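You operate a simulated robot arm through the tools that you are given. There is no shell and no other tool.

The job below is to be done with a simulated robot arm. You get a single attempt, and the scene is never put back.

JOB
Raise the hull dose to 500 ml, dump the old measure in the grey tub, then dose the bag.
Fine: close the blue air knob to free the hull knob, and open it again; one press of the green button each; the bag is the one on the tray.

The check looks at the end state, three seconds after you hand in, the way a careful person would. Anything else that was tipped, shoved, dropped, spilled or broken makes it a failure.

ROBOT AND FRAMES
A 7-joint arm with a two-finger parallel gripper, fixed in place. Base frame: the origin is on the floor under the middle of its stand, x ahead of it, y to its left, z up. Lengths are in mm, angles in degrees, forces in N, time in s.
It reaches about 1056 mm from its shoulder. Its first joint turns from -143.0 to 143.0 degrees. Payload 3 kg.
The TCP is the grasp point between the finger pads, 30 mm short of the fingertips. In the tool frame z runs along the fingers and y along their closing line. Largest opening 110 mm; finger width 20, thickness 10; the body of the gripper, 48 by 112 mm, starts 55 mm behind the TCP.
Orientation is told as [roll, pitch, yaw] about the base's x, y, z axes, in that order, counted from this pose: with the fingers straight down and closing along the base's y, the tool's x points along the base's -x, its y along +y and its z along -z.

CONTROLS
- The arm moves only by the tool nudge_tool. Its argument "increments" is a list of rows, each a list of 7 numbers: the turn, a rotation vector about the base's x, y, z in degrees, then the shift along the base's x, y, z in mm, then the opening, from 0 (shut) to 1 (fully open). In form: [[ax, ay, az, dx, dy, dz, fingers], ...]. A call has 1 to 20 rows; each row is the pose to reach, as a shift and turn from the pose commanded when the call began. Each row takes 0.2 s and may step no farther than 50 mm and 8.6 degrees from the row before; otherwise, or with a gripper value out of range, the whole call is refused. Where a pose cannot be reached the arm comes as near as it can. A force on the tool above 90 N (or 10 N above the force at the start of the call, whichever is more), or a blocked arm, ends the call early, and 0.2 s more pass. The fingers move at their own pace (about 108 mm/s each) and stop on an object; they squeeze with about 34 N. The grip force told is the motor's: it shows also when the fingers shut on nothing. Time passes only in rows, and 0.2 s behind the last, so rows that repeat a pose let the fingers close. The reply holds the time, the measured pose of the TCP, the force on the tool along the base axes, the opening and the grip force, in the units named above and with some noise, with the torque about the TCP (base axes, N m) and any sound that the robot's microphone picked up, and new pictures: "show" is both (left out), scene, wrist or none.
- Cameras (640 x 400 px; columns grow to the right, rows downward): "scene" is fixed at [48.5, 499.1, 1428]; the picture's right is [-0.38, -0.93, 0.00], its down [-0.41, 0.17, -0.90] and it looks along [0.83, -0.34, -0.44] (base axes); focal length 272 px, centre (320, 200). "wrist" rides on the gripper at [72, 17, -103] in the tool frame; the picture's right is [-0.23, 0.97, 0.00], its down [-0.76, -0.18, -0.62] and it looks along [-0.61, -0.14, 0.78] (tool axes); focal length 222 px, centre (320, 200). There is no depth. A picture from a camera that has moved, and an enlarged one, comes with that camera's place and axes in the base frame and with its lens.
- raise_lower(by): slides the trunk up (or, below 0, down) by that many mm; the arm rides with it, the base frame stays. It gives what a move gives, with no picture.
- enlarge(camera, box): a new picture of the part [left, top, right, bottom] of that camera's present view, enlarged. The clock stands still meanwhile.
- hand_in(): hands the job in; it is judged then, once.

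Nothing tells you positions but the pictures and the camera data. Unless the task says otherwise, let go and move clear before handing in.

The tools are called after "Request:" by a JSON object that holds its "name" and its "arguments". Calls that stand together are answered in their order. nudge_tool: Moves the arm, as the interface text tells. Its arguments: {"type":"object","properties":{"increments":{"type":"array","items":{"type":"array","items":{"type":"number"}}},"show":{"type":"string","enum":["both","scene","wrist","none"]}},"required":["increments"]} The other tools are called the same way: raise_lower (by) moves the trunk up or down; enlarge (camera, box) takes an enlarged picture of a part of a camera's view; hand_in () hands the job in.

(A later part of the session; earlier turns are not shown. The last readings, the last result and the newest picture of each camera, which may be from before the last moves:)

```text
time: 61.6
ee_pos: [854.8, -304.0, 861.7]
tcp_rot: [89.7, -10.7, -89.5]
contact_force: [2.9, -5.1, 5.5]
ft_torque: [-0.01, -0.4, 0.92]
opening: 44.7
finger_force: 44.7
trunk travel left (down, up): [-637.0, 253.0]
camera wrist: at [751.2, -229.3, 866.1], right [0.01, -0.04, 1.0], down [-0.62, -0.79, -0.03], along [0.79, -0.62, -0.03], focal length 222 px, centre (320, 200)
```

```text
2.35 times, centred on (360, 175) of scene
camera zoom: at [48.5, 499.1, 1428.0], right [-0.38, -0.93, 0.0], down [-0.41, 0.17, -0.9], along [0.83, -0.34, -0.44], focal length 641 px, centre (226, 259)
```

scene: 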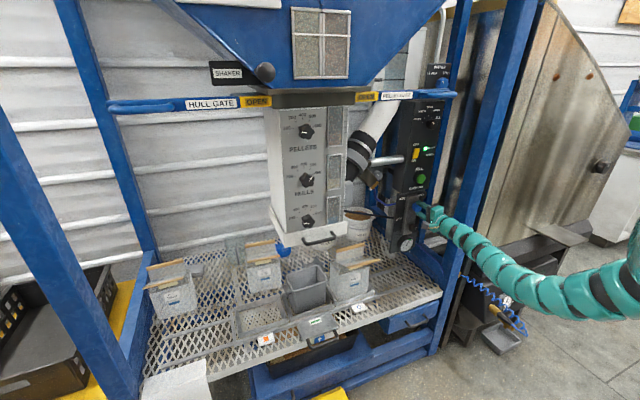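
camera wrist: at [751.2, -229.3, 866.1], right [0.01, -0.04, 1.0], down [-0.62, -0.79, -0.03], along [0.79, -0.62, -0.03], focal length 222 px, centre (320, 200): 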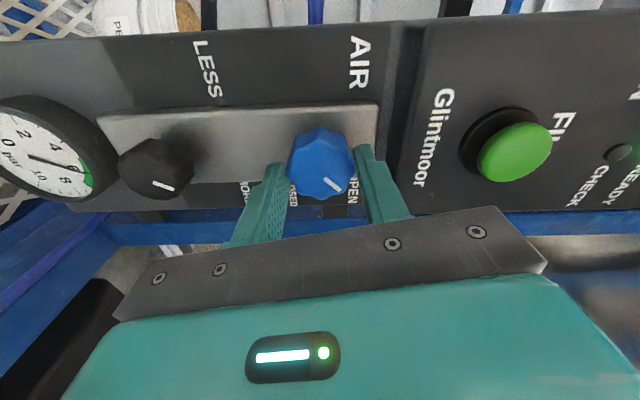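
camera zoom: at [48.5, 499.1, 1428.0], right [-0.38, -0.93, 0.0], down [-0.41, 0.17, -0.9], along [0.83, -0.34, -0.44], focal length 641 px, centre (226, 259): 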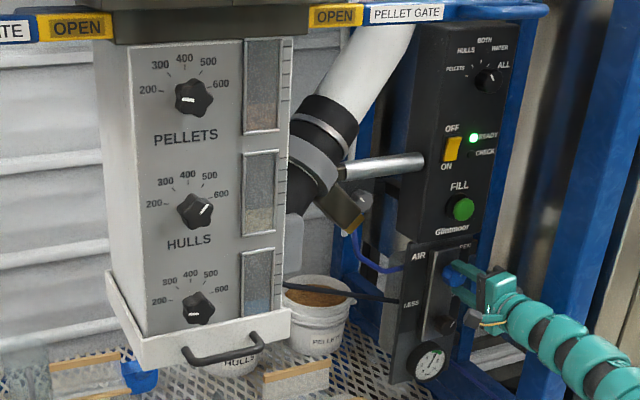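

READY is lit again and the air pointer is back at OPEN, at about 42–45°. I'll release gently and back out.

Request:
{"name": "nudge_tool", "arguments": {"increments": [[0, 0, 0, 0, -0.3, 0.3, 0.38], [0, 0, 0, 0, -0.3, 0.3, 0.43], [0, 0, 0, 0, -0.3, 0.3, 0.5], [0, 0, 0, 0, -0.3, 0.3, 0.6], [0, 0, 0, -25, 0, 0, 0.6], [0, 0, 0, -60, 0, 0, 0.6], [0, 0, 0, -100, 0, 0, 0.6]]}}

Request:
{"name": "enlarge", "arguments": {"camera": "wrist", "box": [270, 80, 370, 160]}}

Request:
{"name": "enlarge", "arguments": {"camera": "scene", "box": [285, 155, 335, 205]}}

Request:
{"name": "enlarge", "arguments": {"camera": "scene", "box": [390, 90, 450, 260]}}

```text
time: 63.2
ee_pos: [752.8, -304.2, 863.0]
tcp_rot: [89.7, -10.6, -89.7]
contact_force: [-0.5, -0.6, 0.5]
ft_torque: [0.01, 0.0, 0.02]
opening: 66.1
finger_force: 0.1
trunk travel left (down, up): [-637.0, 253.0]
camera wrist: at [650.5, -229.2, 867.4], right [0.01, -0.04, 1.0], down [-0.62, -0.79, -0.03], along [0.79, -0.62, -0.03], focal length 222 px, centre (320, 200)
```

scene: 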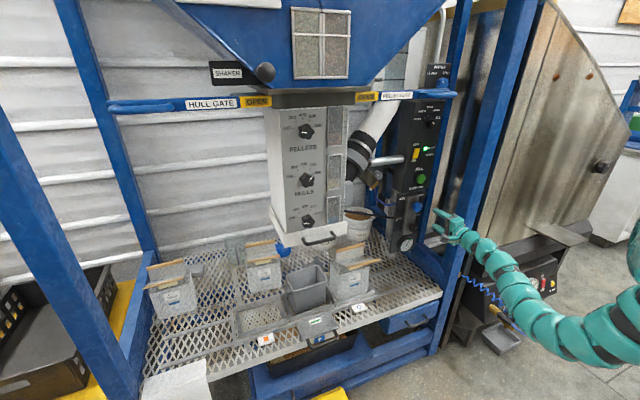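
wrist: 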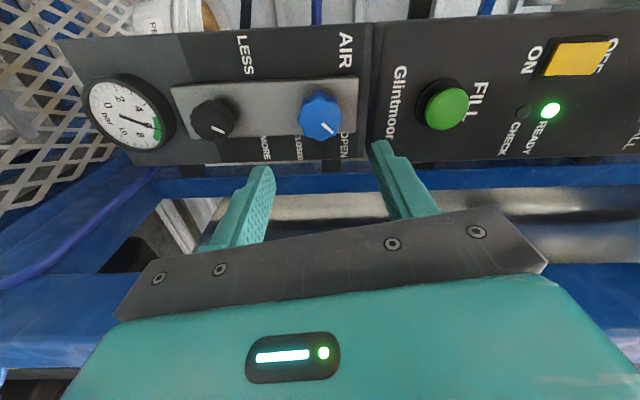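

```text
5.00 times, centred on (320, 120) of wrist
camera zoom: at [650.5, -229.2, 867.4], right [0.01, -0.04, 1.0], down [-0.62, -0.79, -0.03], along [0.79, -0.62, -0.03], focal length 1111 px, centre (320, 600)
```

zoom: 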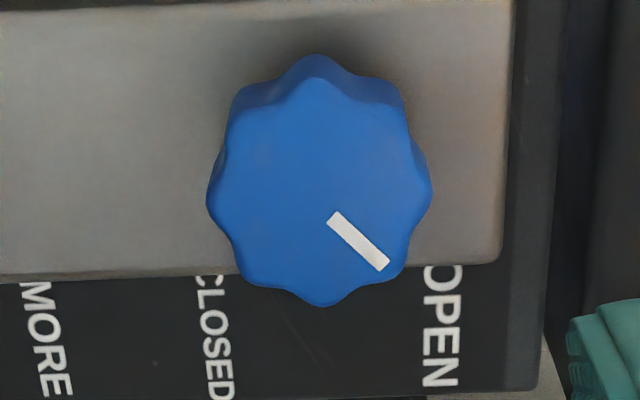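

```text
8.00 times, centred on (310, 180) of scene
camera zoom: at [48.5, 499.1, 1428.0], right [-0.38, -0.93, 0.0], down [-0.41, 0.17, -0.9], along [0.83, -0.34, -0.44], focal length 2180 px, centre (400, 360)
```

zoom: 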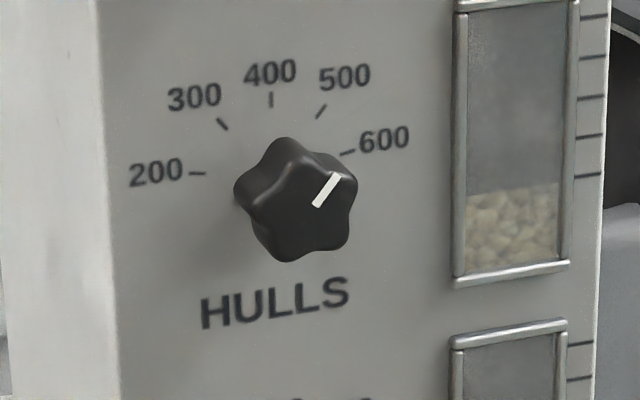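

```text
2.35 times, centred on (420, 175) of scene
camera zoom: at [48.5, 499.1, 1428.0], right [-0.38, -0.93, 0.0], down [-0.41, 0.17, -0.9], along [0.83, -0.34, -0.44], focal length 641 px, centre (85, 259)
```

zoom: 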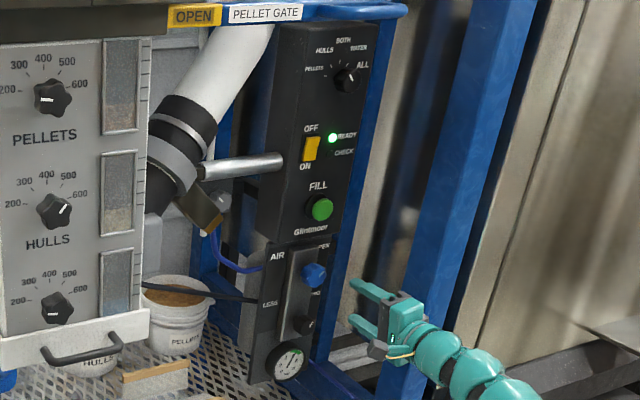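

The air pointer is back at 46°, the same as at the start, and READY is lit. The hull knob is holding at 500. The tub's bay (green mark) lines up with the arrow under the column outlet, but I want to be sure of that before pressing anything, so I'll look at the tray again now the arm is out of the way.

Request:
{"name": "enlarge", "arguments": {"camera": "scene", "box": [220, 220, 390, 360]}}

Request:
{"name": "enlarge", "arguments": {"camera": "scene", "box": [290, 300, 350, 360]}}

Request:
{"name": "enlarge", "arguments": {"camera": "scene", "box": [120, 230, 290, 390]}}

```text
2.86 times, centred on (305, 290) of scene
camera zoom: at [48.5, 499.1, 1428.0], right [-0.38, -0.93, 0.0], down [-0.41, 0.17, -0.9], along [0.83, -0.34, -0.44], focal length 778 px, centre (363, -57)
```

zoom: 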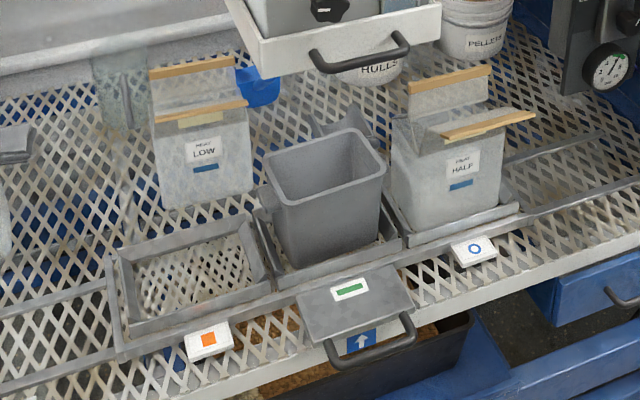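

```text
6.67 times, centred on (320, 330) of scene
camera zoom: at [48.5, 499.1, 1428.0], right [-0.38, -0.93, 0.0], down [-0.41, 0.17, -0.9], along [0.83, -0.34, -0.44], focal length 1816 px, centre (320, -667)
```

zoom: 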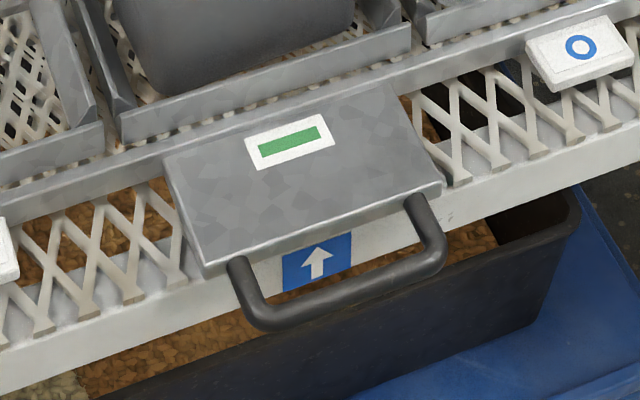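

```text
2.50 times, centred on (205, 310) of scene
camera zoom: at [48.5, 499.1, 1428.0], right [-0.38, -0.93, 0.0], down [-0.41, 0.17, -0.9], along [0.83, -0.34, -0.44], focal length 681 px, centre (608, -75)
```

zoom: 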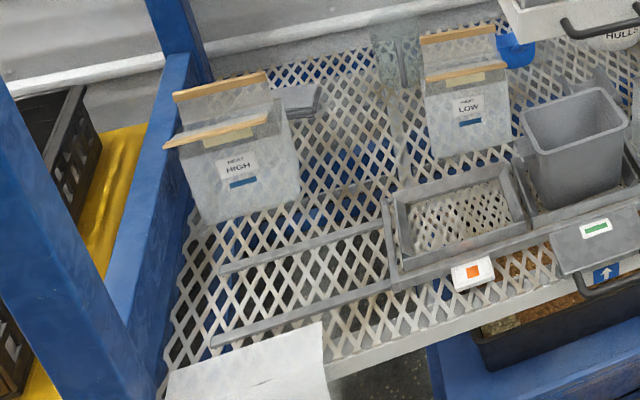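

The green mark (tub bay) sits right at the fixed arrow, which is on the column's centreline, so the tub is under the outlet. The HALF bag sits in the blue-circle bay. I'll close the fingers and move up in front of the FILL button, which I place at about (891, -303, 996).

Request:
{"name": "nudge_tool", "arguments": {"increments": [[0, 0, 0, 0, 0, 25, 0.3], [0, 0, 0, 0, 0, 50, 0], [0, 0, 0, 0, 0, 75, 0], [0, 0, 0, 10, 0, 100, 0], [0, 0, 0, 20, 0, 125, 0], [0, 0, 0, 40, 0.7, 133, 0], [0, 0, 0, 60, 0.7, 133, 0]]}}

Request:
{"name": "enlarge", "arguments": {"camera": "wrist", "box": [230, 90, 410, 230]}}

```text
time: 64.8
ee_pos: [814.3, -305.2, 994.0]
tcp_rot: [89.7, -10.7, -89.6]
contact_force: [-0.4, 0.4, 0.0]
ft_torque: [0.01, -0.01, -0.02]
opening: 0.0
finger_force: 33.7
trunk travel left (down, up): [-637.0, 253.0]
camera wrist: at [710.8, -230.2, 998.0], right [0.01, -0.04, 1.0], down [-0.62, -0.79, -0.03], along [0.79, -0.62, -0.03], focal length 222 px, centre (320, 200)
```

scene: 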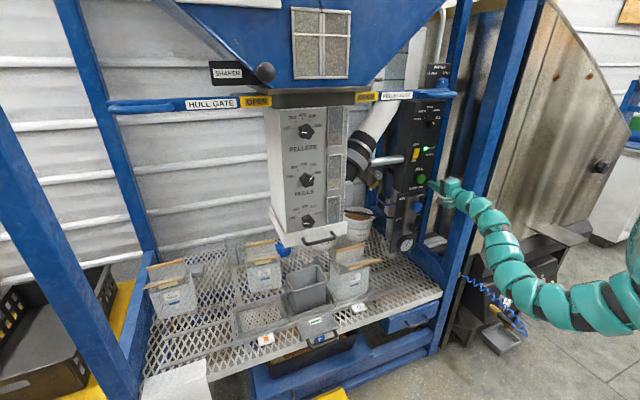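
wrist: 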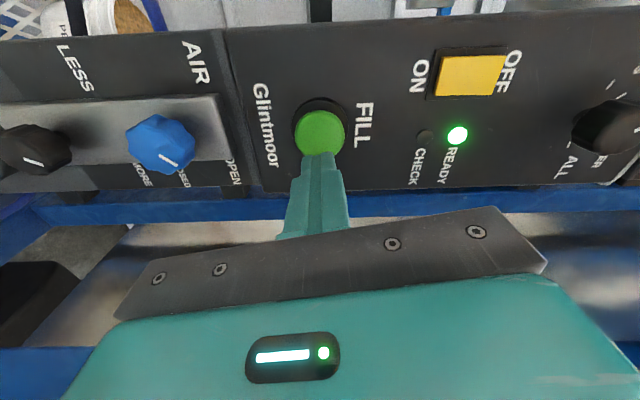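

```text
2.86 times, centred on (320, 160) of wrist
camera zoom: at [710.8, -230.2, 998.0], right [0.01, -0.04, 1.0], down [-0.62, -0.79, -0.03], along [0.79, -0.62, -0.03], focal length 635 px, centre (320, 314)
```

zoom: 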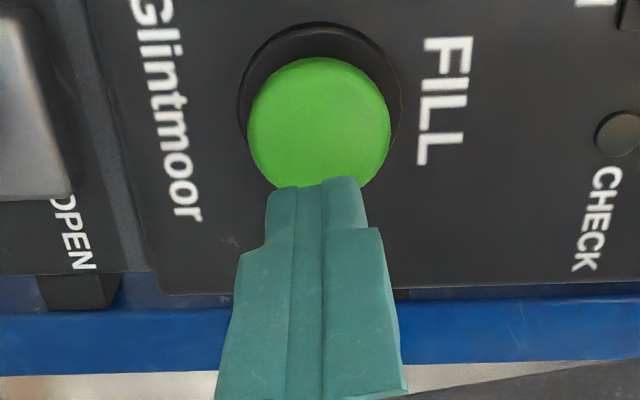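

The fingers are lined up on the button. I'll approach to just before contact, then press in small steps while watching the force and sounds.

Request:
{"name": "nudge_tool", "arguments": {"increments": [[0, 0, 0, 20, 0, 1, 0], [0, 0, 0, 35, 0, 1.5, 0], [0, 0, 0, 42, 0, 1.5, 0]], "show": "wrist"}}

Request:
{"name": "enlarge", "arguments": {"camera": "wrist", "box": [230, 90, 410, 230]}}

```text
time: 65.6
ee_pos: [856.5, -303.4, 996.4]
tcp_rot: [89.7, -10.7, -89.5]
contact_force: [-2.4, -0.3, -1.3]
ft_torque: [0.01, 0.05, 0.02]
opening: 0.0
finger_force: 34.0
trunk travel left (down, up): [-637.0, 253.0]
camera wrist: at [752.9, -229.6, 1000.8], right [0.01, -0.04, 1.0], down [-0.62, -0.79, -0.03], along [0.79, -0.62, -0.03], focal length 222 px, centre (320, 200)
```

wrist: 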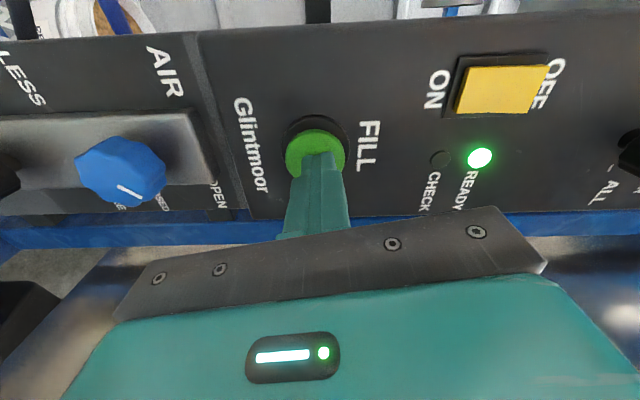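

```text
2.86 times, centred on (320, 160) of wrist
camera zoom: at [752.9, -229.6, 1000.8], right [0.01, -0.04, 1.0], down [-0.62, -0.79, -0.03], along [0.79, -0.62, -0.03], focal length 635 px, centre (320, 314)
```

zoom: 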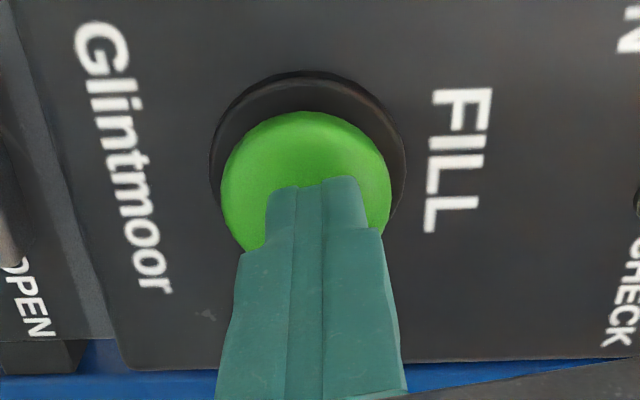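

Request:
{"name": "nudge_tool", "arguments": {"increments": [[0, 0, 0, 3, 0, 0, 0], [0, 0, 0, 5, 0, 0, 0]], "show": "both"}}

```text
time: 66.2
ee_pos: [860.1, -304.1, 997.1]
tcp_rot: [89.7, -10.7, -89.6]
contact_force: [-10.0, -1.1, -0.4]
ft_torque: [-0.04, 0.06, -0.02]
opening: 0.0
finger_force: 34.1
trunk travel left (down, up): [-637.0, 253.0]
camera wrist: at [757.2, -229.4, 1000.9], right [0.01, -0.04, 1.0], down [-0.62, -0.79, -0.03], along [0.79, -0.62, -0.03], focal length 222 px, centre (320, 200)
```

scene: 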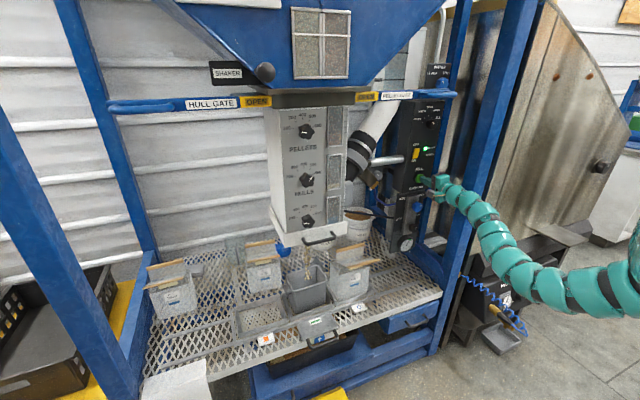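
wrist: 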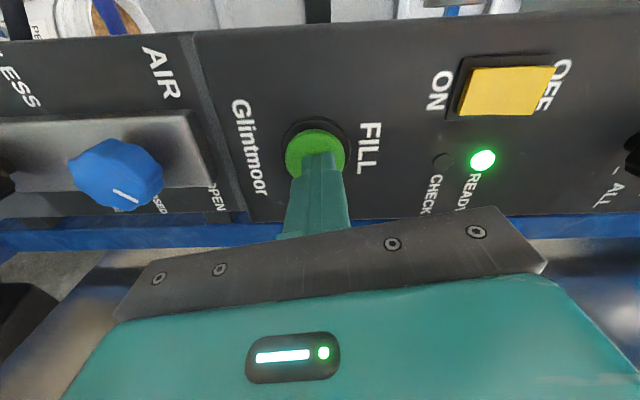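

The press registered and material is pouring into the grey tub. I'll release straight back and let the cycle finish.

Request:
{"name": "nudge_tool", "arguments": {"increments": [[0, 0, 0, -15, 0, 0, 0], [0, 0, 0, -35, 0, 0, 0], [0, 0, 0, -35, 0, 0, 0], [0, 0, 0, -35, 0, 0, 0], [0, 0, 0, -35, 0, 0, 0], [0, 0, 0, -35, 0, 0, 0], [0, 0, 0, -35, 0, 0, 0], [0, 0, 0, -35, 0, 0, 0]]}}

Request:
{"name": "enlarge", "arguments": {"camera": "scene", "box": [240, 100, 400, 330]}}

```text
time: 68.0
ee_pos: [825.4, -304.9, 995.7]
tcp_rot: [89.8, -10.7, -89.5]
contact_force: [-0.9, 0.6, 0.0]
ft_torque: [0.02, 0.01, 0.01]
opening: 0.0
finger_force: 34.2
trunk travel left (down, up): [-637.0, 253.0]
camera wrist: at [721.8, -229.5, 1000.1], right [0.01, -0.04, 1.0], down [-0.62, -0.79, -0.03], along [0.79, -0.62, -0.03], focal length 222 px, centre (320, 200)
```

scene: 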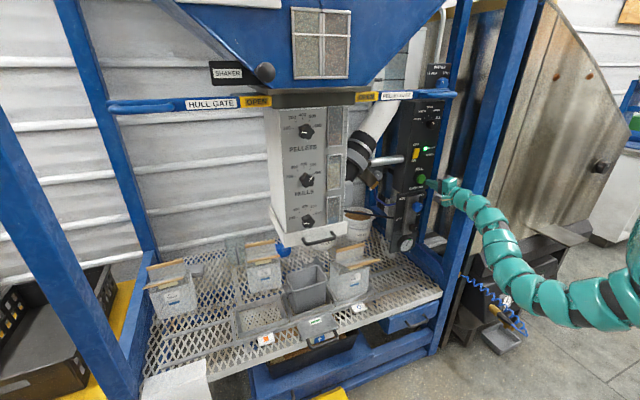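
wrist: 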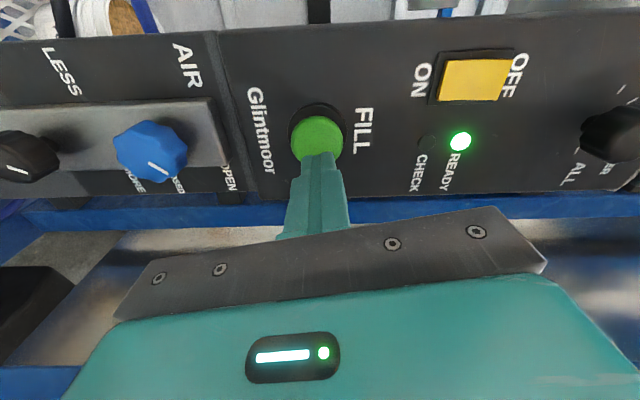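

```text
1.74 times, centred on (320, 215) of scene
camera zoom: at [48.5, 499.1, 1428.0], right [-0.38, -0.93, 0.0], down [-0.41, 0.17, -0.9], along [0.83, -0.34, -0.44], focal length 474 px, centre (320, 174)
```

zoom: 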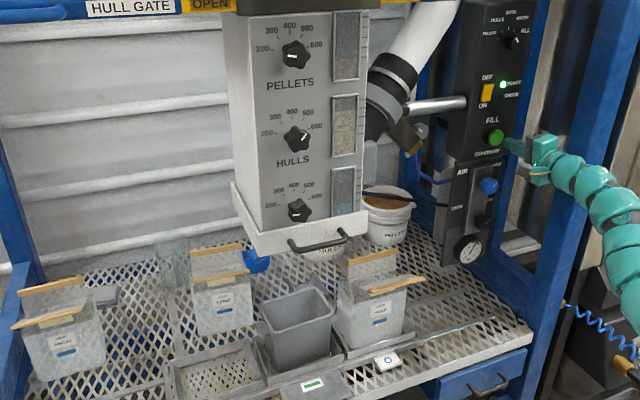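

The pour seems to have finished and READY is steady. I'll check the windows and the tub.

Request:
{"name": "enlarge", "arguments": {"camera": "scene", "box": [280, 110, 360, 240]}}

Request:
{"name": "enlarge", "arguments": {"camera": "scene", "box": [270, 240, 390, 330]}}

Request:
{"name": "enlarge", "arguments": {"camera": "scene", "box": [390, 90, 450, 150]}}

```text
3.08 times, centred on (320, 175) of scene
camera zoom: at [48.5, 499.1, 1428.0], right [-0.38, -0.93, 0.0], down [-0.41, 0.17, -0.9], along [0.83, -0.34, -0.44], focal length 838 px, centre (320, 277)
```

zoom: 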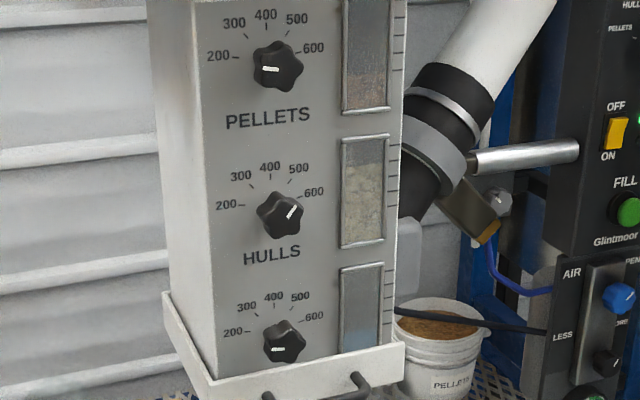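

```text
4.44 times, centred on (330, 285) of scene
camera zoom: at [48.5, 499.1, 1428.0], right [-0.38, -0.93, 0.0], down [-0.41, 0.17, -0.9], along [0.83, -0.34, -0.44], focal length 1211 px, centre (276, -178)
```

zoom: 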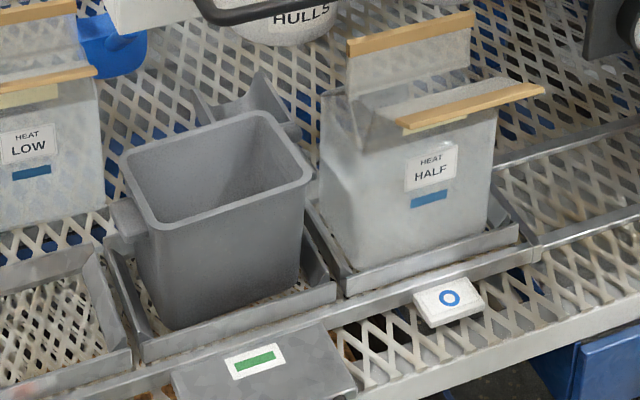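

```text
6.67 times, centred on (420, 120) of scene
camera zoom: at [48.5, 499.1, 1428.0], right [-0.38, -0.93, 0.0], down [-0.41, 0.17, -0.9], along [0.83, -0.34, -0.44], focal length 1816 px, centre (-347, 733)
```

zoom: 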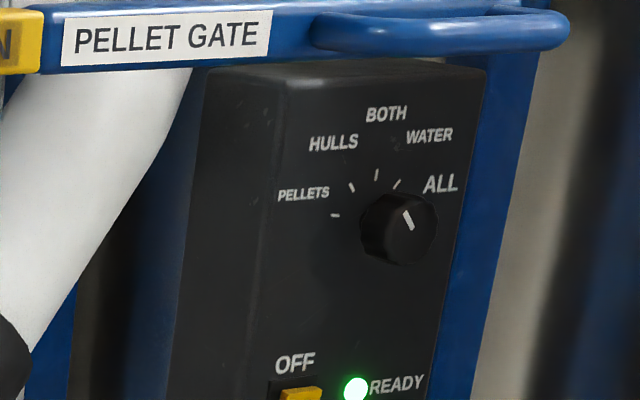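

The tub took the old measure, and the hull window now shows the new, higher fill. Next is the carriage: I need to slide it left about 195 mm by its handle so the blue-circle bay with the HALF bag comes to the arrow. I'll leave the panel and head toward the handle.

Request:
{"name": "nudge_tool", "arguments": {"increments": [[2, 0, 0, -40, 0, 0, 0], [4, 0, 0, -80, 0, 0, 0], [6, 0, 0, -120, 10, 0, 0], [8, 0, 0, -140, 45, 0, 0], [10, 0, 0, -150, 85, 0, 0], [10, 0, 0, -160, 125, 0, 0], [10, 0, 0, -170, 165, 0, 0], [10, 0, 0, -175, 205, 0, 0], [10, 0, 0, -180, 245, 0, 0], [10, 0, 0, -185, 285, 0, 0], [10, 0, 0, -190, 325, 0, 0], [10, 0, 0, -195, 365, 0, 0], [10, 0, 0, -200, 405, 0, 0], [10, 0, 0, -205, 445, 0, 0]]}}

```text
time: 71.0
ee_pos: [618.9, 144.0, 997.1]
tcp_rot: [89.8, -0.8, -89.6]
contact_force: [0.1, -0.4, -0.7]
ft_torque: [0.02, -0.02, -0.04]
opening: 0.0
finger_force: 34.2
trunk travel left (down, up): [-637.0, 253.0]
camera wrist: at [516.6, 217.4, 1013.5], right [0.0, -0.21, 0.98], down [-0.62, -0.77, -0.17], along [0.79, -0.6, -0.14], focal length 222 px, centre (320, 200)
```

scene: 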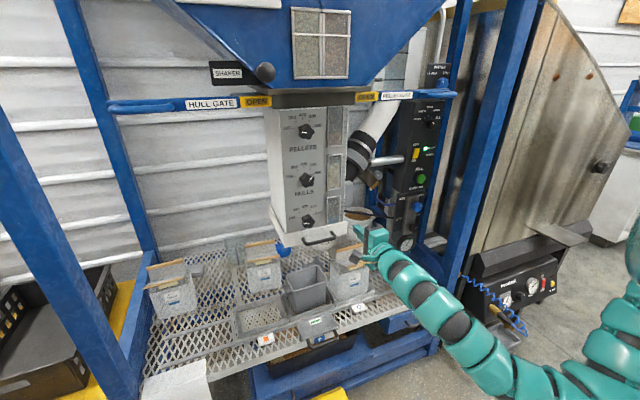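
wrist: 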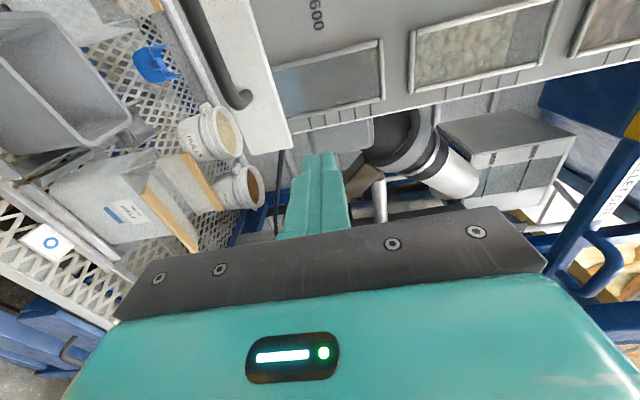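

Request:
{"name": "nudge_tool", "arguments": {"increments": [[0, 0, 0, -12, 30, 0, 0], [0, 0, 0, -24, 60, 0, 0], [0, 0, 0, -34, 90, 0, 0]], "show": "none"}}

Request:
{"name": "raise_lower", "arguments": {"by": -250}}

Request:
{"name": "nudge_tool", "arguments": {"increments": [[0, 0, 0, 0, 0, 0, 0]]}}

```text
time: 71.8
ee_pos: [587.4, 230.9, 998.2]
tcp_rot: [89.7, -0.8, -89.6]
contact_force: [-0.7, -0.8, 0.2]
ft_torque: [0.02, -0.01, 0.0]
opening: 0.0
finger_force: 33.7
trunk travel left (down, up): [-637.0, 253.0]
```

```text
time: 74.4
ee_pos: [588.6, 229.7, 746.6]
tcp_rot: [89.9, -0.6, -89.4]
contact_force: [-1.1, -0.5, 0.6]
ft_torque: [0.01, -0.01, -0.01]
opening: 0.0
finger_force: 33.5
trunk travel left (down, up): [-387.0, 503.0]
```

```text
time: 74.8
ee_pos: [587.2, 229.1, 747.8]
tcp_rot: [89.8, -0.7, -89.5]
contact_force: [0.5, -1.3, 0.2]
ft_torque: [0.02, 0.0, -0.01]
opening: 0.2
finger_force: 33.9
trunk travel left (down, up): [-387.0, 503.0]
camera wrist: at [484.0, 302.6, 765.0], right [0.01, -0.22, 0.98], down [-0.62, -0.77, -0.17], along [0.79, -0.6, -0.14], focal length 222 px, centre (320, 200)
```

scene: 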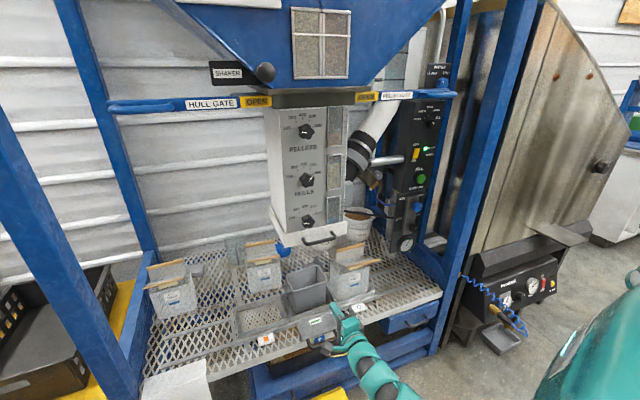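
wrist: 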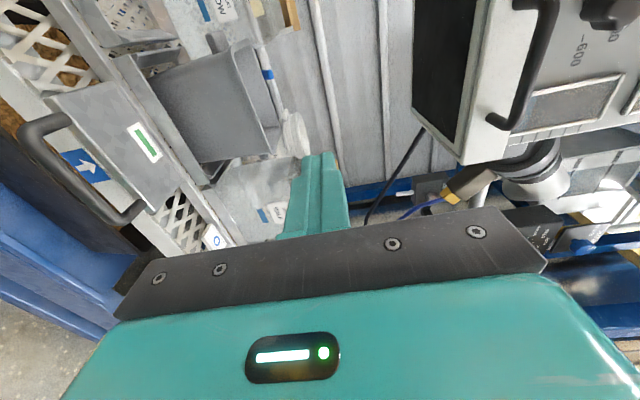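

Request:
{"name": "enlarge", "arguments": {"camera": "wrist", "box": [0, 0, 320, 240]}}

Request:
{"name": "enlarge", "arguments": {"camera": "wrist", "box": [180, 0, 560, 240]}}

```text
1.67 times, centred on (160, 120) of wrist
camera zoom: at [484.0, 302.6, 765.0], right [0.01, -0.22, 0.98], down [-0.62, -0.77, -0.17], along [0.79, -0.6, -0.14], focal length 370 px, centre (587, 333)
```

zoom: 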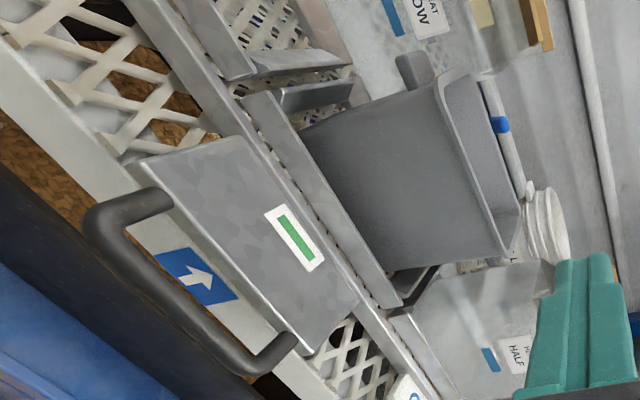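

```text
1.67 times, centred on (370, 120) of wrist
camera zoom: at [484.0, 302.6, 765.0], right [0.01, -0.22, 0.98], down [-0.62, -0.77, -0.17], along [0.79, -0.6, -0.14], focal length 370 px, centre (237, 333)
```

zoom: 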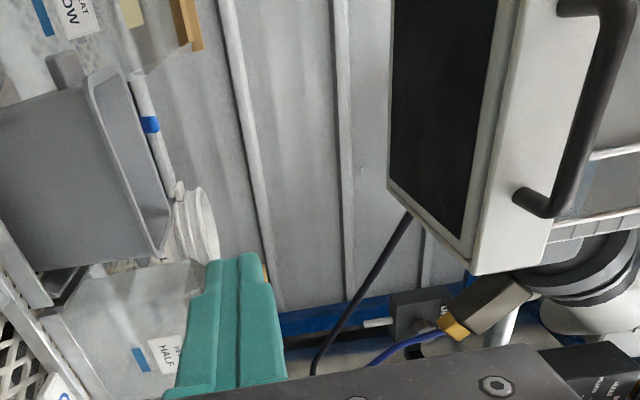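

There's plenty of clearance between the column outlet and the bag and tub tops. The handle bar hangs forward and below the green plate, at about (675, 233, 487), running along y from about 176 to 280. I'll lower to its height while staying back at x≈587.

Request:
{"name": "raise_lower", "arguments": {"by": -215}}

Request:
{"name": "nudge_tool", "arguments": {"increments": [[0, 0, 0, -10, 10, 0, 0.1], [0, 0, 0, -20, 25, 0, 0.33]]}}

Request:
{"name": "enlarge", "arguments": {"camera": "wrist", "box": [180, 20, 480, 220]}}

Request:
{"name": "enlarge", "arguments": {"camera": "scene", "box": [290, 300, 370, 370]}}

```text
time: 77.0
ee_pos: [588.2, 229.4, 534.0]
tcp_rot: [89.8, -0.6, -89.6]
contact_force: [0.8, -0.5, 0.1]
ft_torque: [0.0, 0.0, 0.02]
opening: 0.2
finger_force: 33.8
trunk travel left (down, up): [-172.0, 718.0]
```

```text
time: 77.7
ee_pos: [566.1, 253.5, 533.7]
tcp_rot: [89.9, -0.7, -89.5]
contact_force: [0.2, 0.0, -0.3]
ft_torque: [-0.01, -0.02, 0.01]
opening: 36.5
finger_force: 0.0
trunk travel left (down, up): [-172.0, 718.0]
camera wrist: at [462.6, 327.3, 551.2], right [0.01, -0.22, 0.98], down [-0.62, -0.77, -0.17], along [0.79, -0.6, -0.14], focal length 222 px, centre (320, 200)
```

scene: 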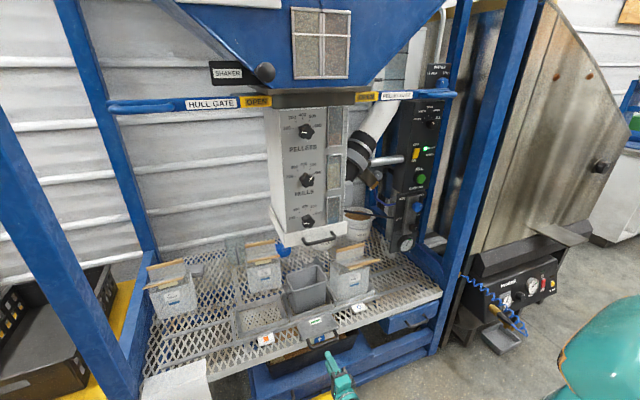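
wrist: 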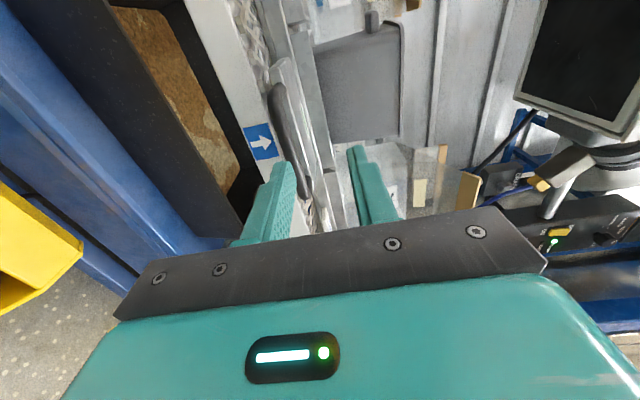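

```text
2.00 times, centred on (330, 120) of wrist
camera zoom: at [462.6, 327.3, 551.2], right [0.01, -0.22, 0.98], down [-0.62, -0.77, -0.17], along [0.79, -0.6, -0.14], focal length 444 px, centre (300, 360)
```

zoom: 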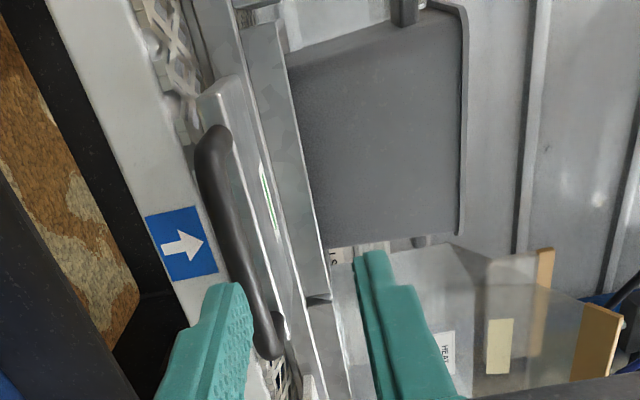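

```text
5.71 times, centred on (330, 335) of scene
camera zoom: at [48.5, 499.1, 1428.0], right [-0.38, -0.93, 0.0], down [-0.41, 0.17, -0.9], along [0.83, -0.34, -0.44], focal length 1557 px, centre (263, -571)
```

zoom: 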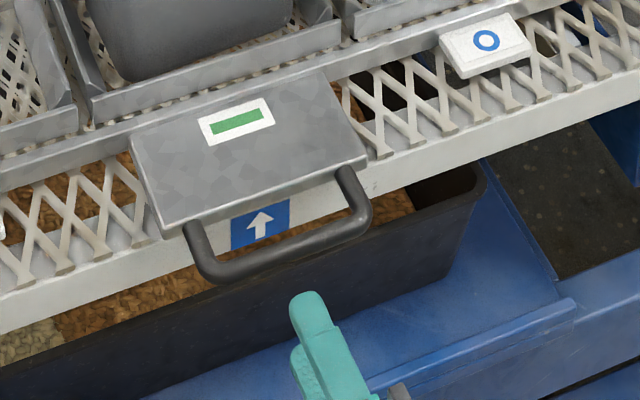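

The handle bar is at about x=670, z=501, running y≈177–287. I'll drop to that height and check the alignment before going in.

Request:
{"name": "nudge_tool", "arguments": {"increments": [[0, 0, 0, 15, 1, -16, 0.36], [0, 0, 0, 30, 1, -32, 0.36], [0, 0, 0, 50, 1, -32, 0.36]]}}

Request:
{"name": "enlarge", "arguments": {"camera": "wrist", "box": [200, 60, 440, 220]}}

Request:
{"name": "enlarge", "arguments": {"camera": "scene", "box": [290, 300, 370, 370]}}

```text
time: 78.5
ee_pos: [616.2, 253.8, 498.7]
tcp_rot: [89.8, -0.8, -89.5]
contact_force: [0.2, -0.1, -0.3]
ft_torque: [-0.01, -0.01, 0.0]
opening: 39.6
finger_force: 0.0
trunk travel left (down, up): [-172.0, 718.0]
camera wrist: at [513.2, 326.1, 516.6], right [0.01, -0.22, 0.98], down [-0.62, -0.77, -0.17], along [0.79, -0.6, -0.14], focal length 222 px, centre (320, 200)
```

scene: 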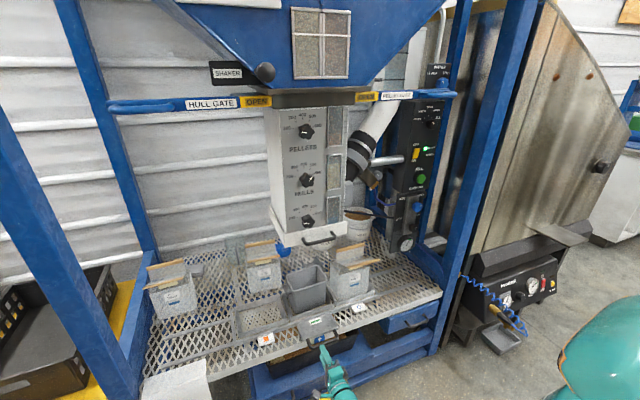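
wrist: 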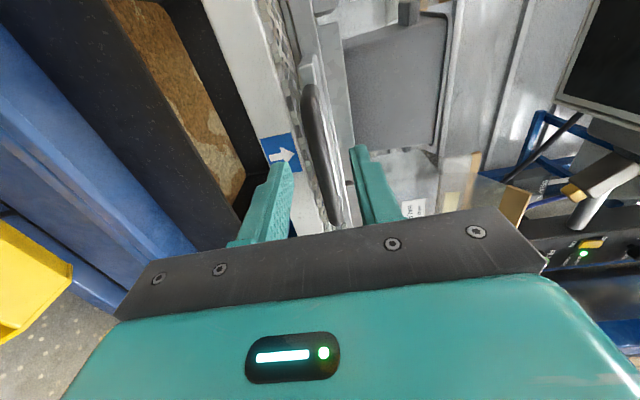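

```text
2.50 times, centred on (320, 140) of wrist
camera zoom: at [513.2, 326.1, 516.6], right [0.01, -0.22, 0.98], down [-0.62, -0.77, -0.17], along [0.79, -0.6, -0.14], focal length 555 px, centre (320, 350)
```

zoom: 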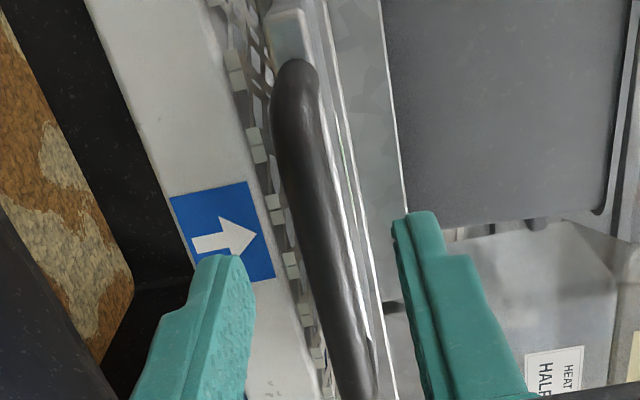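

```text
5.71 times, centred on (330, 335) of scene
camera zoom: at [48.5, 499.1, 1428.0], right [-0.38, -0.93, 0.0], down [-0.41, 0.17, -0.9], along [0.83, -0.34, -0.44], focal length 1557 px, centre (263, -571)
```

zoom: 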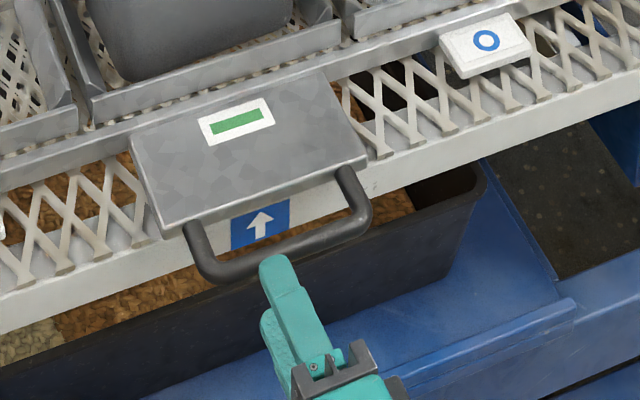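

Good alignment: the bar is about 2 mm below the finger axis. I'll go in with the bar between the fingers, near the left leg of the handle, and close.

Request:
{"name": "nudge_tool", "arguments": {"increments": [[0, 0, 0, 10, 7, -2, 0.36], [0, 0, 0, 22, 14, -2, 0.36], [0, 0, 0, 34, 14, -2, 0.36], [0, 0, 0, 42, 14, -2, 0.36]]}}

Request:
{"name": "enlarge", "arguments": {"camera": "wrist", "box": [200, 60, 440, 220]}}

Request:
{"name": "enlarge", "arguments": {"camera": "scene", "box": [290, 300, 370, 370]}}

```text
time: 79.5
ee_pos: [658.7, 268.2, 497.8]
tcp_rot: [89.8, -0.6, -89.5]
contact_force: [-0.3, 0.1, -1.2]
ft_torque: [0.03, -0.03, 0.03]
opening: 39.4
finger_force: 0.0
trunk travel left (down, up): [-172.0, 718.0]
camera wrist: at [554.6, 341.6, 515.8], right [0.01, -0.22, 0.98], down [-0.62, -0.77, -0.17], along [0.79, -0.6, -0.14], focal length 222 px, centre (320, 200)
```

scene: 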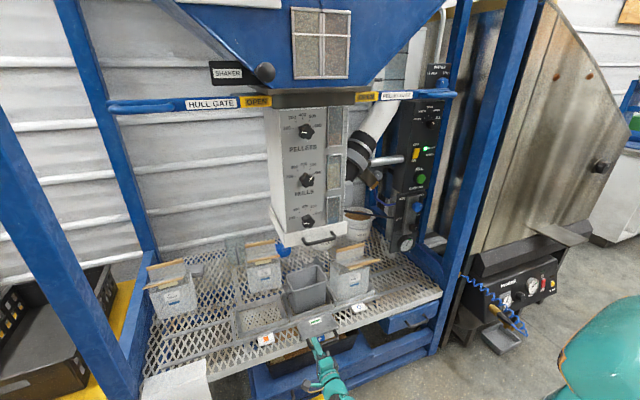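
wrist: 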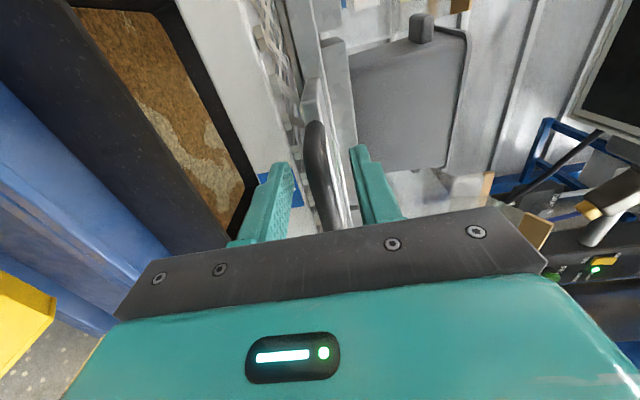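

```text
2.50 times, centred on (320, 140) of wrist
camera zoom: at [554.6, 341.6, 515.8], right [0.01, -0.22, 0.98], down [-0.62, -0.77, -0.17], along [0.79, -0.6, -0.14], focal length 555 px, centre (320, 350)
```

zoom: 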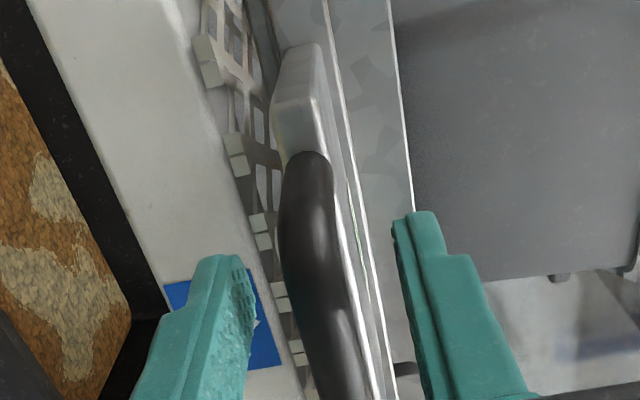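

```text
5.71 times, centred on (330, 335) of scene
camera zoom: at [48.5, 499.1, 1428.0], right [-0.38, -0.93, 0.0], down [-0.41, 0.17, -0.9], along [0.83, -0.34, -0.44], focal length 1557 px, centre (263, -571)
```

zoom: 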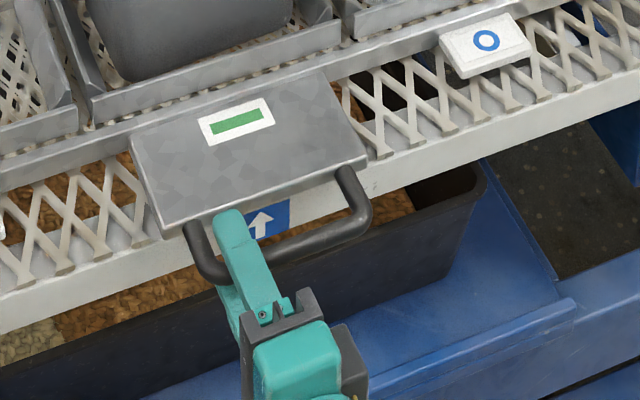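

Request:
{"name": "nudge_tool", "arguments": {"increments": [[0, 0, 0, 0, 0, 0, 0.2], [0, 0, 0, 0, 0, 0, 0.05], [0, 0, 0, 0, 0, 0, 0.05]]}}

Request:
{"name": "enlarge", "arguments": {"camera": "scene", "box": [290, 300, 370, 370]}}

```text
time: 80.2
ee_pos: [658.0, 266.9, 498.8]
tcp_rot: [89.9, -0.6, -89.4]
contact_force: [1.4, 2.2, 2.0]
ft_torque: [0.7, -0.02, -0.24]
opening: 14.0
finger_force: 44.8
trunk travel left (down, up): [-172.0, 718.0]
camera wrist: at [554.6, 341.5, 516.1], right [0.01, -0.22, 0.98], down [-0.62, -0.77, -0.17], along [0.79, -0.6, -0.14], focal length 222 px, centre (320, 200)
```

scene: 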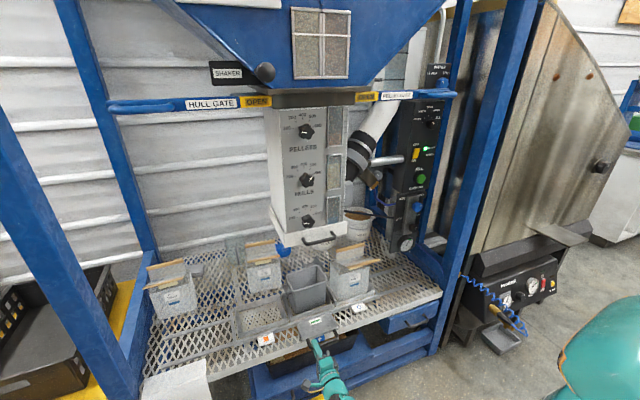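
wrist: 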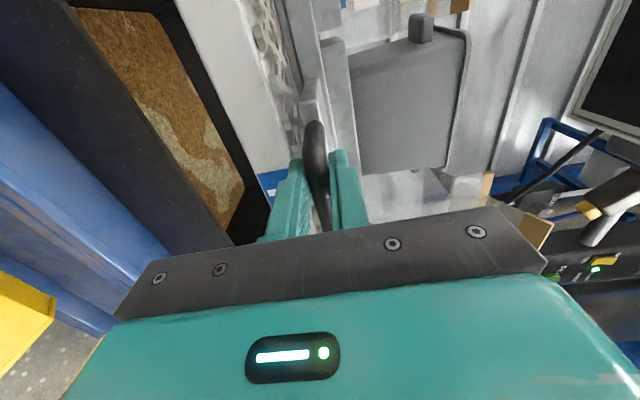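

```text
5.71 times, centred on (330, 335) of scene
camera zoom: at [48.5, 499.1, 1428.0], right [-0.38, -0.93, 0.0], down [-0.41, 0.17, -0.9], along [0.83, -0.34, -0.44], focal length 1557 px, centre (263, -571)
```

zoom: 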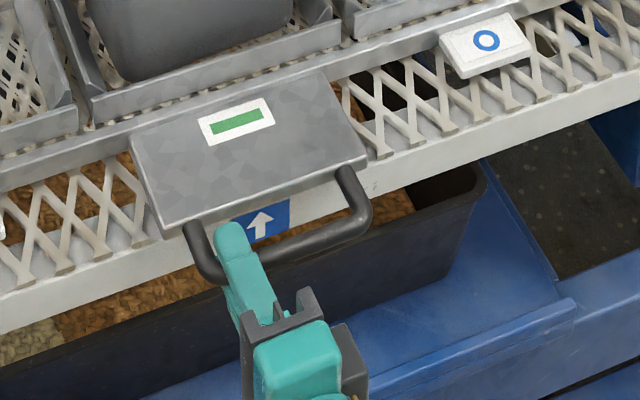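

The bar is gripped. I'll slide the carriage left slowly, starting with 30 mm to see how it moves.

Request:
{"name": "nudge_tool", "arguments": {"increments": [[0, 0, 0, 0, 3, 0, 0.05], [0, 0, 0, 0, 8, 0, 0.05], [0, 0, 0, 0, 14, 0, 0.05], [0, 0, 0, 0, 20, 0, 0.05], [0, 0, 0, 0, 26, 0, 0.05], [0, 0, 0, 0, 30, 0, 0.05]], "show": "scene"}}

Request:
{"name": "enlarge", "arguments": {"camera": "scene", "box": [220, 220, 390, 360]}}

```text
time: 81.7
ee_pos: [658.1, 300.2, 499.1]
tcp_rot: [89.7, -0.6, -89.5]
contact_force: [-18.0, -0.6, -3.7]
ft_torque: [0.58, 0.05, -0.66]
opening: 13.7
finger_force: 45.3
trunk travel left (down, up): [-172.0, 718.0]
```

scene: 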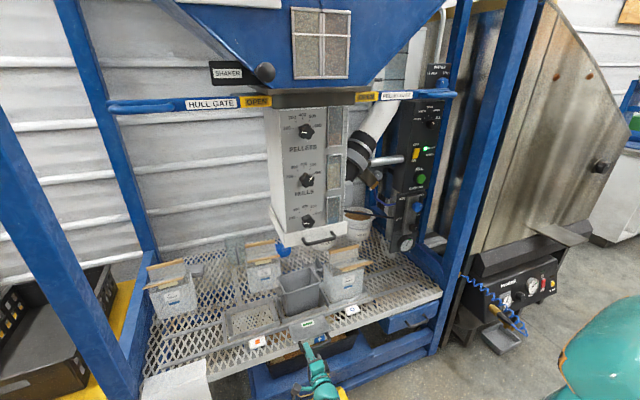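

```text
2.86 times, centred on (305, 290) of scene
camera zoom: at [48.5, 499.1, 1428.0], right [-0.38, -0.93, 0.0], down [-0.41, 0.17, -0.9], along [0.83, -0.34, -0.44], focal length 778 px, centre (363, -57)
```

zoom: 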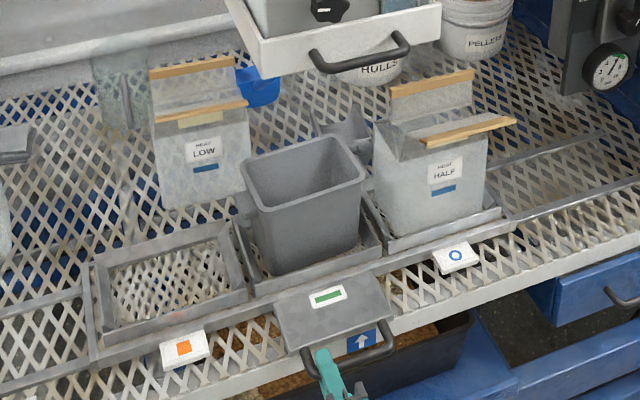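

The carriage slides freely with the tub and bag steady, and the bags on the mesh are about 100 mm behind its path. I'll continue slowly.

Request:
{"name": "nudge_tool", "arguments": {"increments": [[0, 0, 0, -1, 6, 0, 0.05], [0, 0, 0, -1, 13, 0, 0.05], [0, 0, 0, -1, 20, 0, 0.05], [0, 0, 0, -1, 27, 0, 0.05], [0, 0, 0, -1, 34, 0, 0.05], [0, 0, 0, -1, 41, 0, 0.05], [0, 0, 0, -1, 48, 0, 0.05], [0, 0, 0, -1, 55, 0, 0.05], [0, 0, 0, -1, 62, 0, 0.05], [0, 0, 0, -1, 69, 0, 0.05], [0, 0, 0, -1, 76, 0, 0.05], [0, 0, 0, -1, 80, 0, 0.05]]}}

Request:
{"name": "enlarge", "arguments": {"camera": "scene", "box": [180, 220, 390, 390]}}

```text
time: 84.2
ee_pos: [659.2, 340.9, 498.5]
tcp_rot: [89.6, -0.8, -89.7]
contact_force: [0.3, -3.5, -27.6]
ft_torque: [0.55, 0.18, -0.8]
opening: 14.2
finger_force: 44.9
out of reach, approached as far as the arm can: row 6, 7, 8, 9, 10, 11, 12
trunk travel left (down, up): [-172.0, 718.0]
camera wrist: at [555.0, 414.0, 516.5], right [0.01, -0.21, 0.98], down [-0.62, -0.77, -0.16], along [0.79, -0.6, -0.14], focal length 222 px, centre (320, 200)
```

scene: 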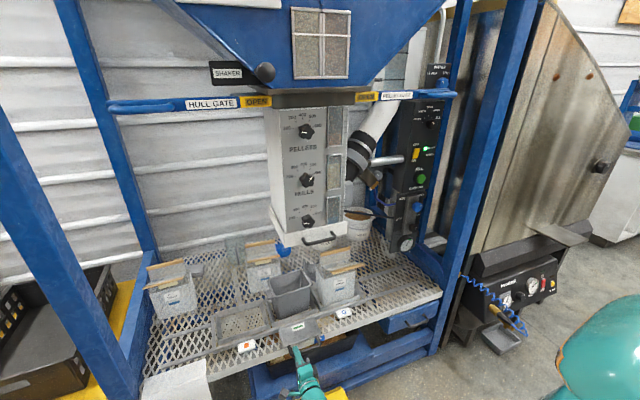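
wrist: 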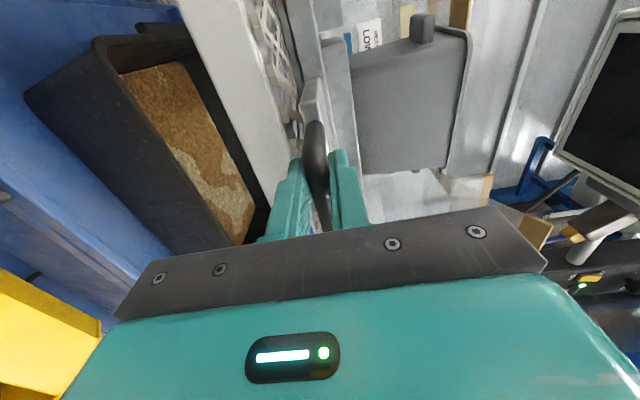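

```text
2.35 times, centred on (285, 305) of scene
camera zoom: at [48.5, 499.1, 1428.0], right [-0.38, -0.93, 0.0], down [-0.41, 0.17, -0.9], along [0.83, -0.34, -0.44], focal length 641 px, centre (402, -47)
```

zoom: 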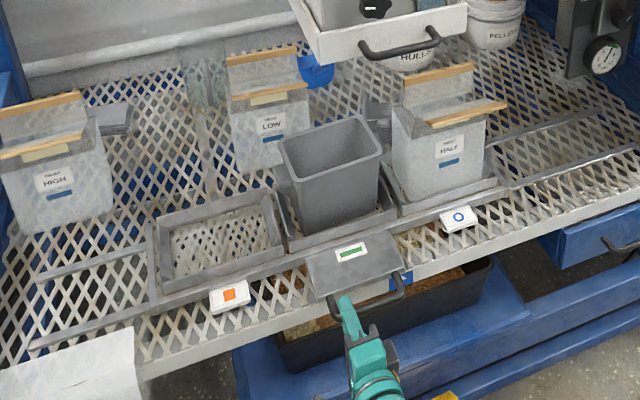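

The arm hit a wrist limit at y≈341 with the fingers pointing straight forward. The carriage has moved about 74 mm. I'll let the hand yaw toward the left as it continues, which should free the reach.

Request:
{"name": "nudge_tool", "arguments": {"increments": [[0, 0, 4, 0, 0, 0, 0.05], [0, 0, 8, 0, 0, 0, 0.05], [0, 0, 10, 0, 4, 0, 0.05]], "show": "scene"}}

```text
time: 85.0
ee_pos: [659.2, 344.0, 499.2]
tcp_rot: [89.5, -0.7, -79.6]
contact_force: [-3.6, -1.2, -32.2]
ft_torque: [0.82, 0.2, -1.45]
opening: 14.1
finger_force: 45.4
trunk travel left (down, up): [-172.0, 718.0]
```

scene: 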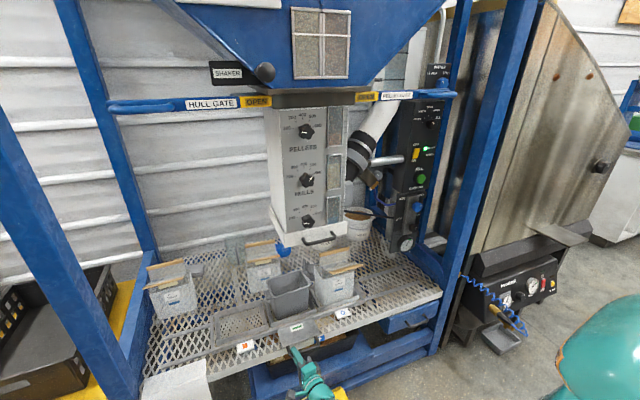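

Request:
{"name": "nudge_tool", "arguments": {"increments": [[0, 0, 2, 0, 6, -1, 0.05], [0, 0, 4, 0, 12, -2, 0.05], [0, 0, 6, 0, 18, -2, 0.05], [0, 0, 8, 0, 24, -2, 0.05], [0, 0, 10, 0, 30, -2, 0.05], [0, 0, 12, 0, 36, -2, 0.05]], "show": "scene"}}

Request:
{"name": "enlarge", "arguments": {"camera": "scene", "box": [180, 220, 390, 390]}}

```text
time: 86.5
ee_pos: [657.7, 381.0, 499.2]
tcp_rot: [89.7, -0.7, -67.4]
contact_force: [0.5, -0.9, -18.2]
ft_torque: [0.1, 0.14, -0.24]
opening: 14.5
finger_force: 9.1
trunk travel left (down, up): [-172.0, 718.0]
```

scene: 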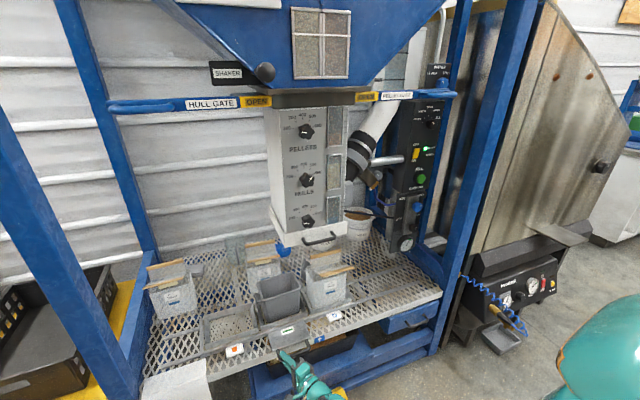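

```text
2.35 times, centred on (285, 305) of scene
camera zoom: at [48.5, 499.1, 1428.0], right [-0.38, -0.93, 0.0], down [-0.41, 0.17, -0.9], along [0.83, -0.34, -0.44], focal length 641 px, centre (402, -47)
```

zoom: 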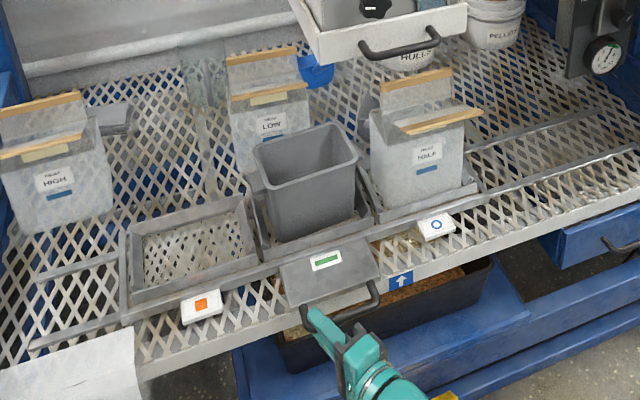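

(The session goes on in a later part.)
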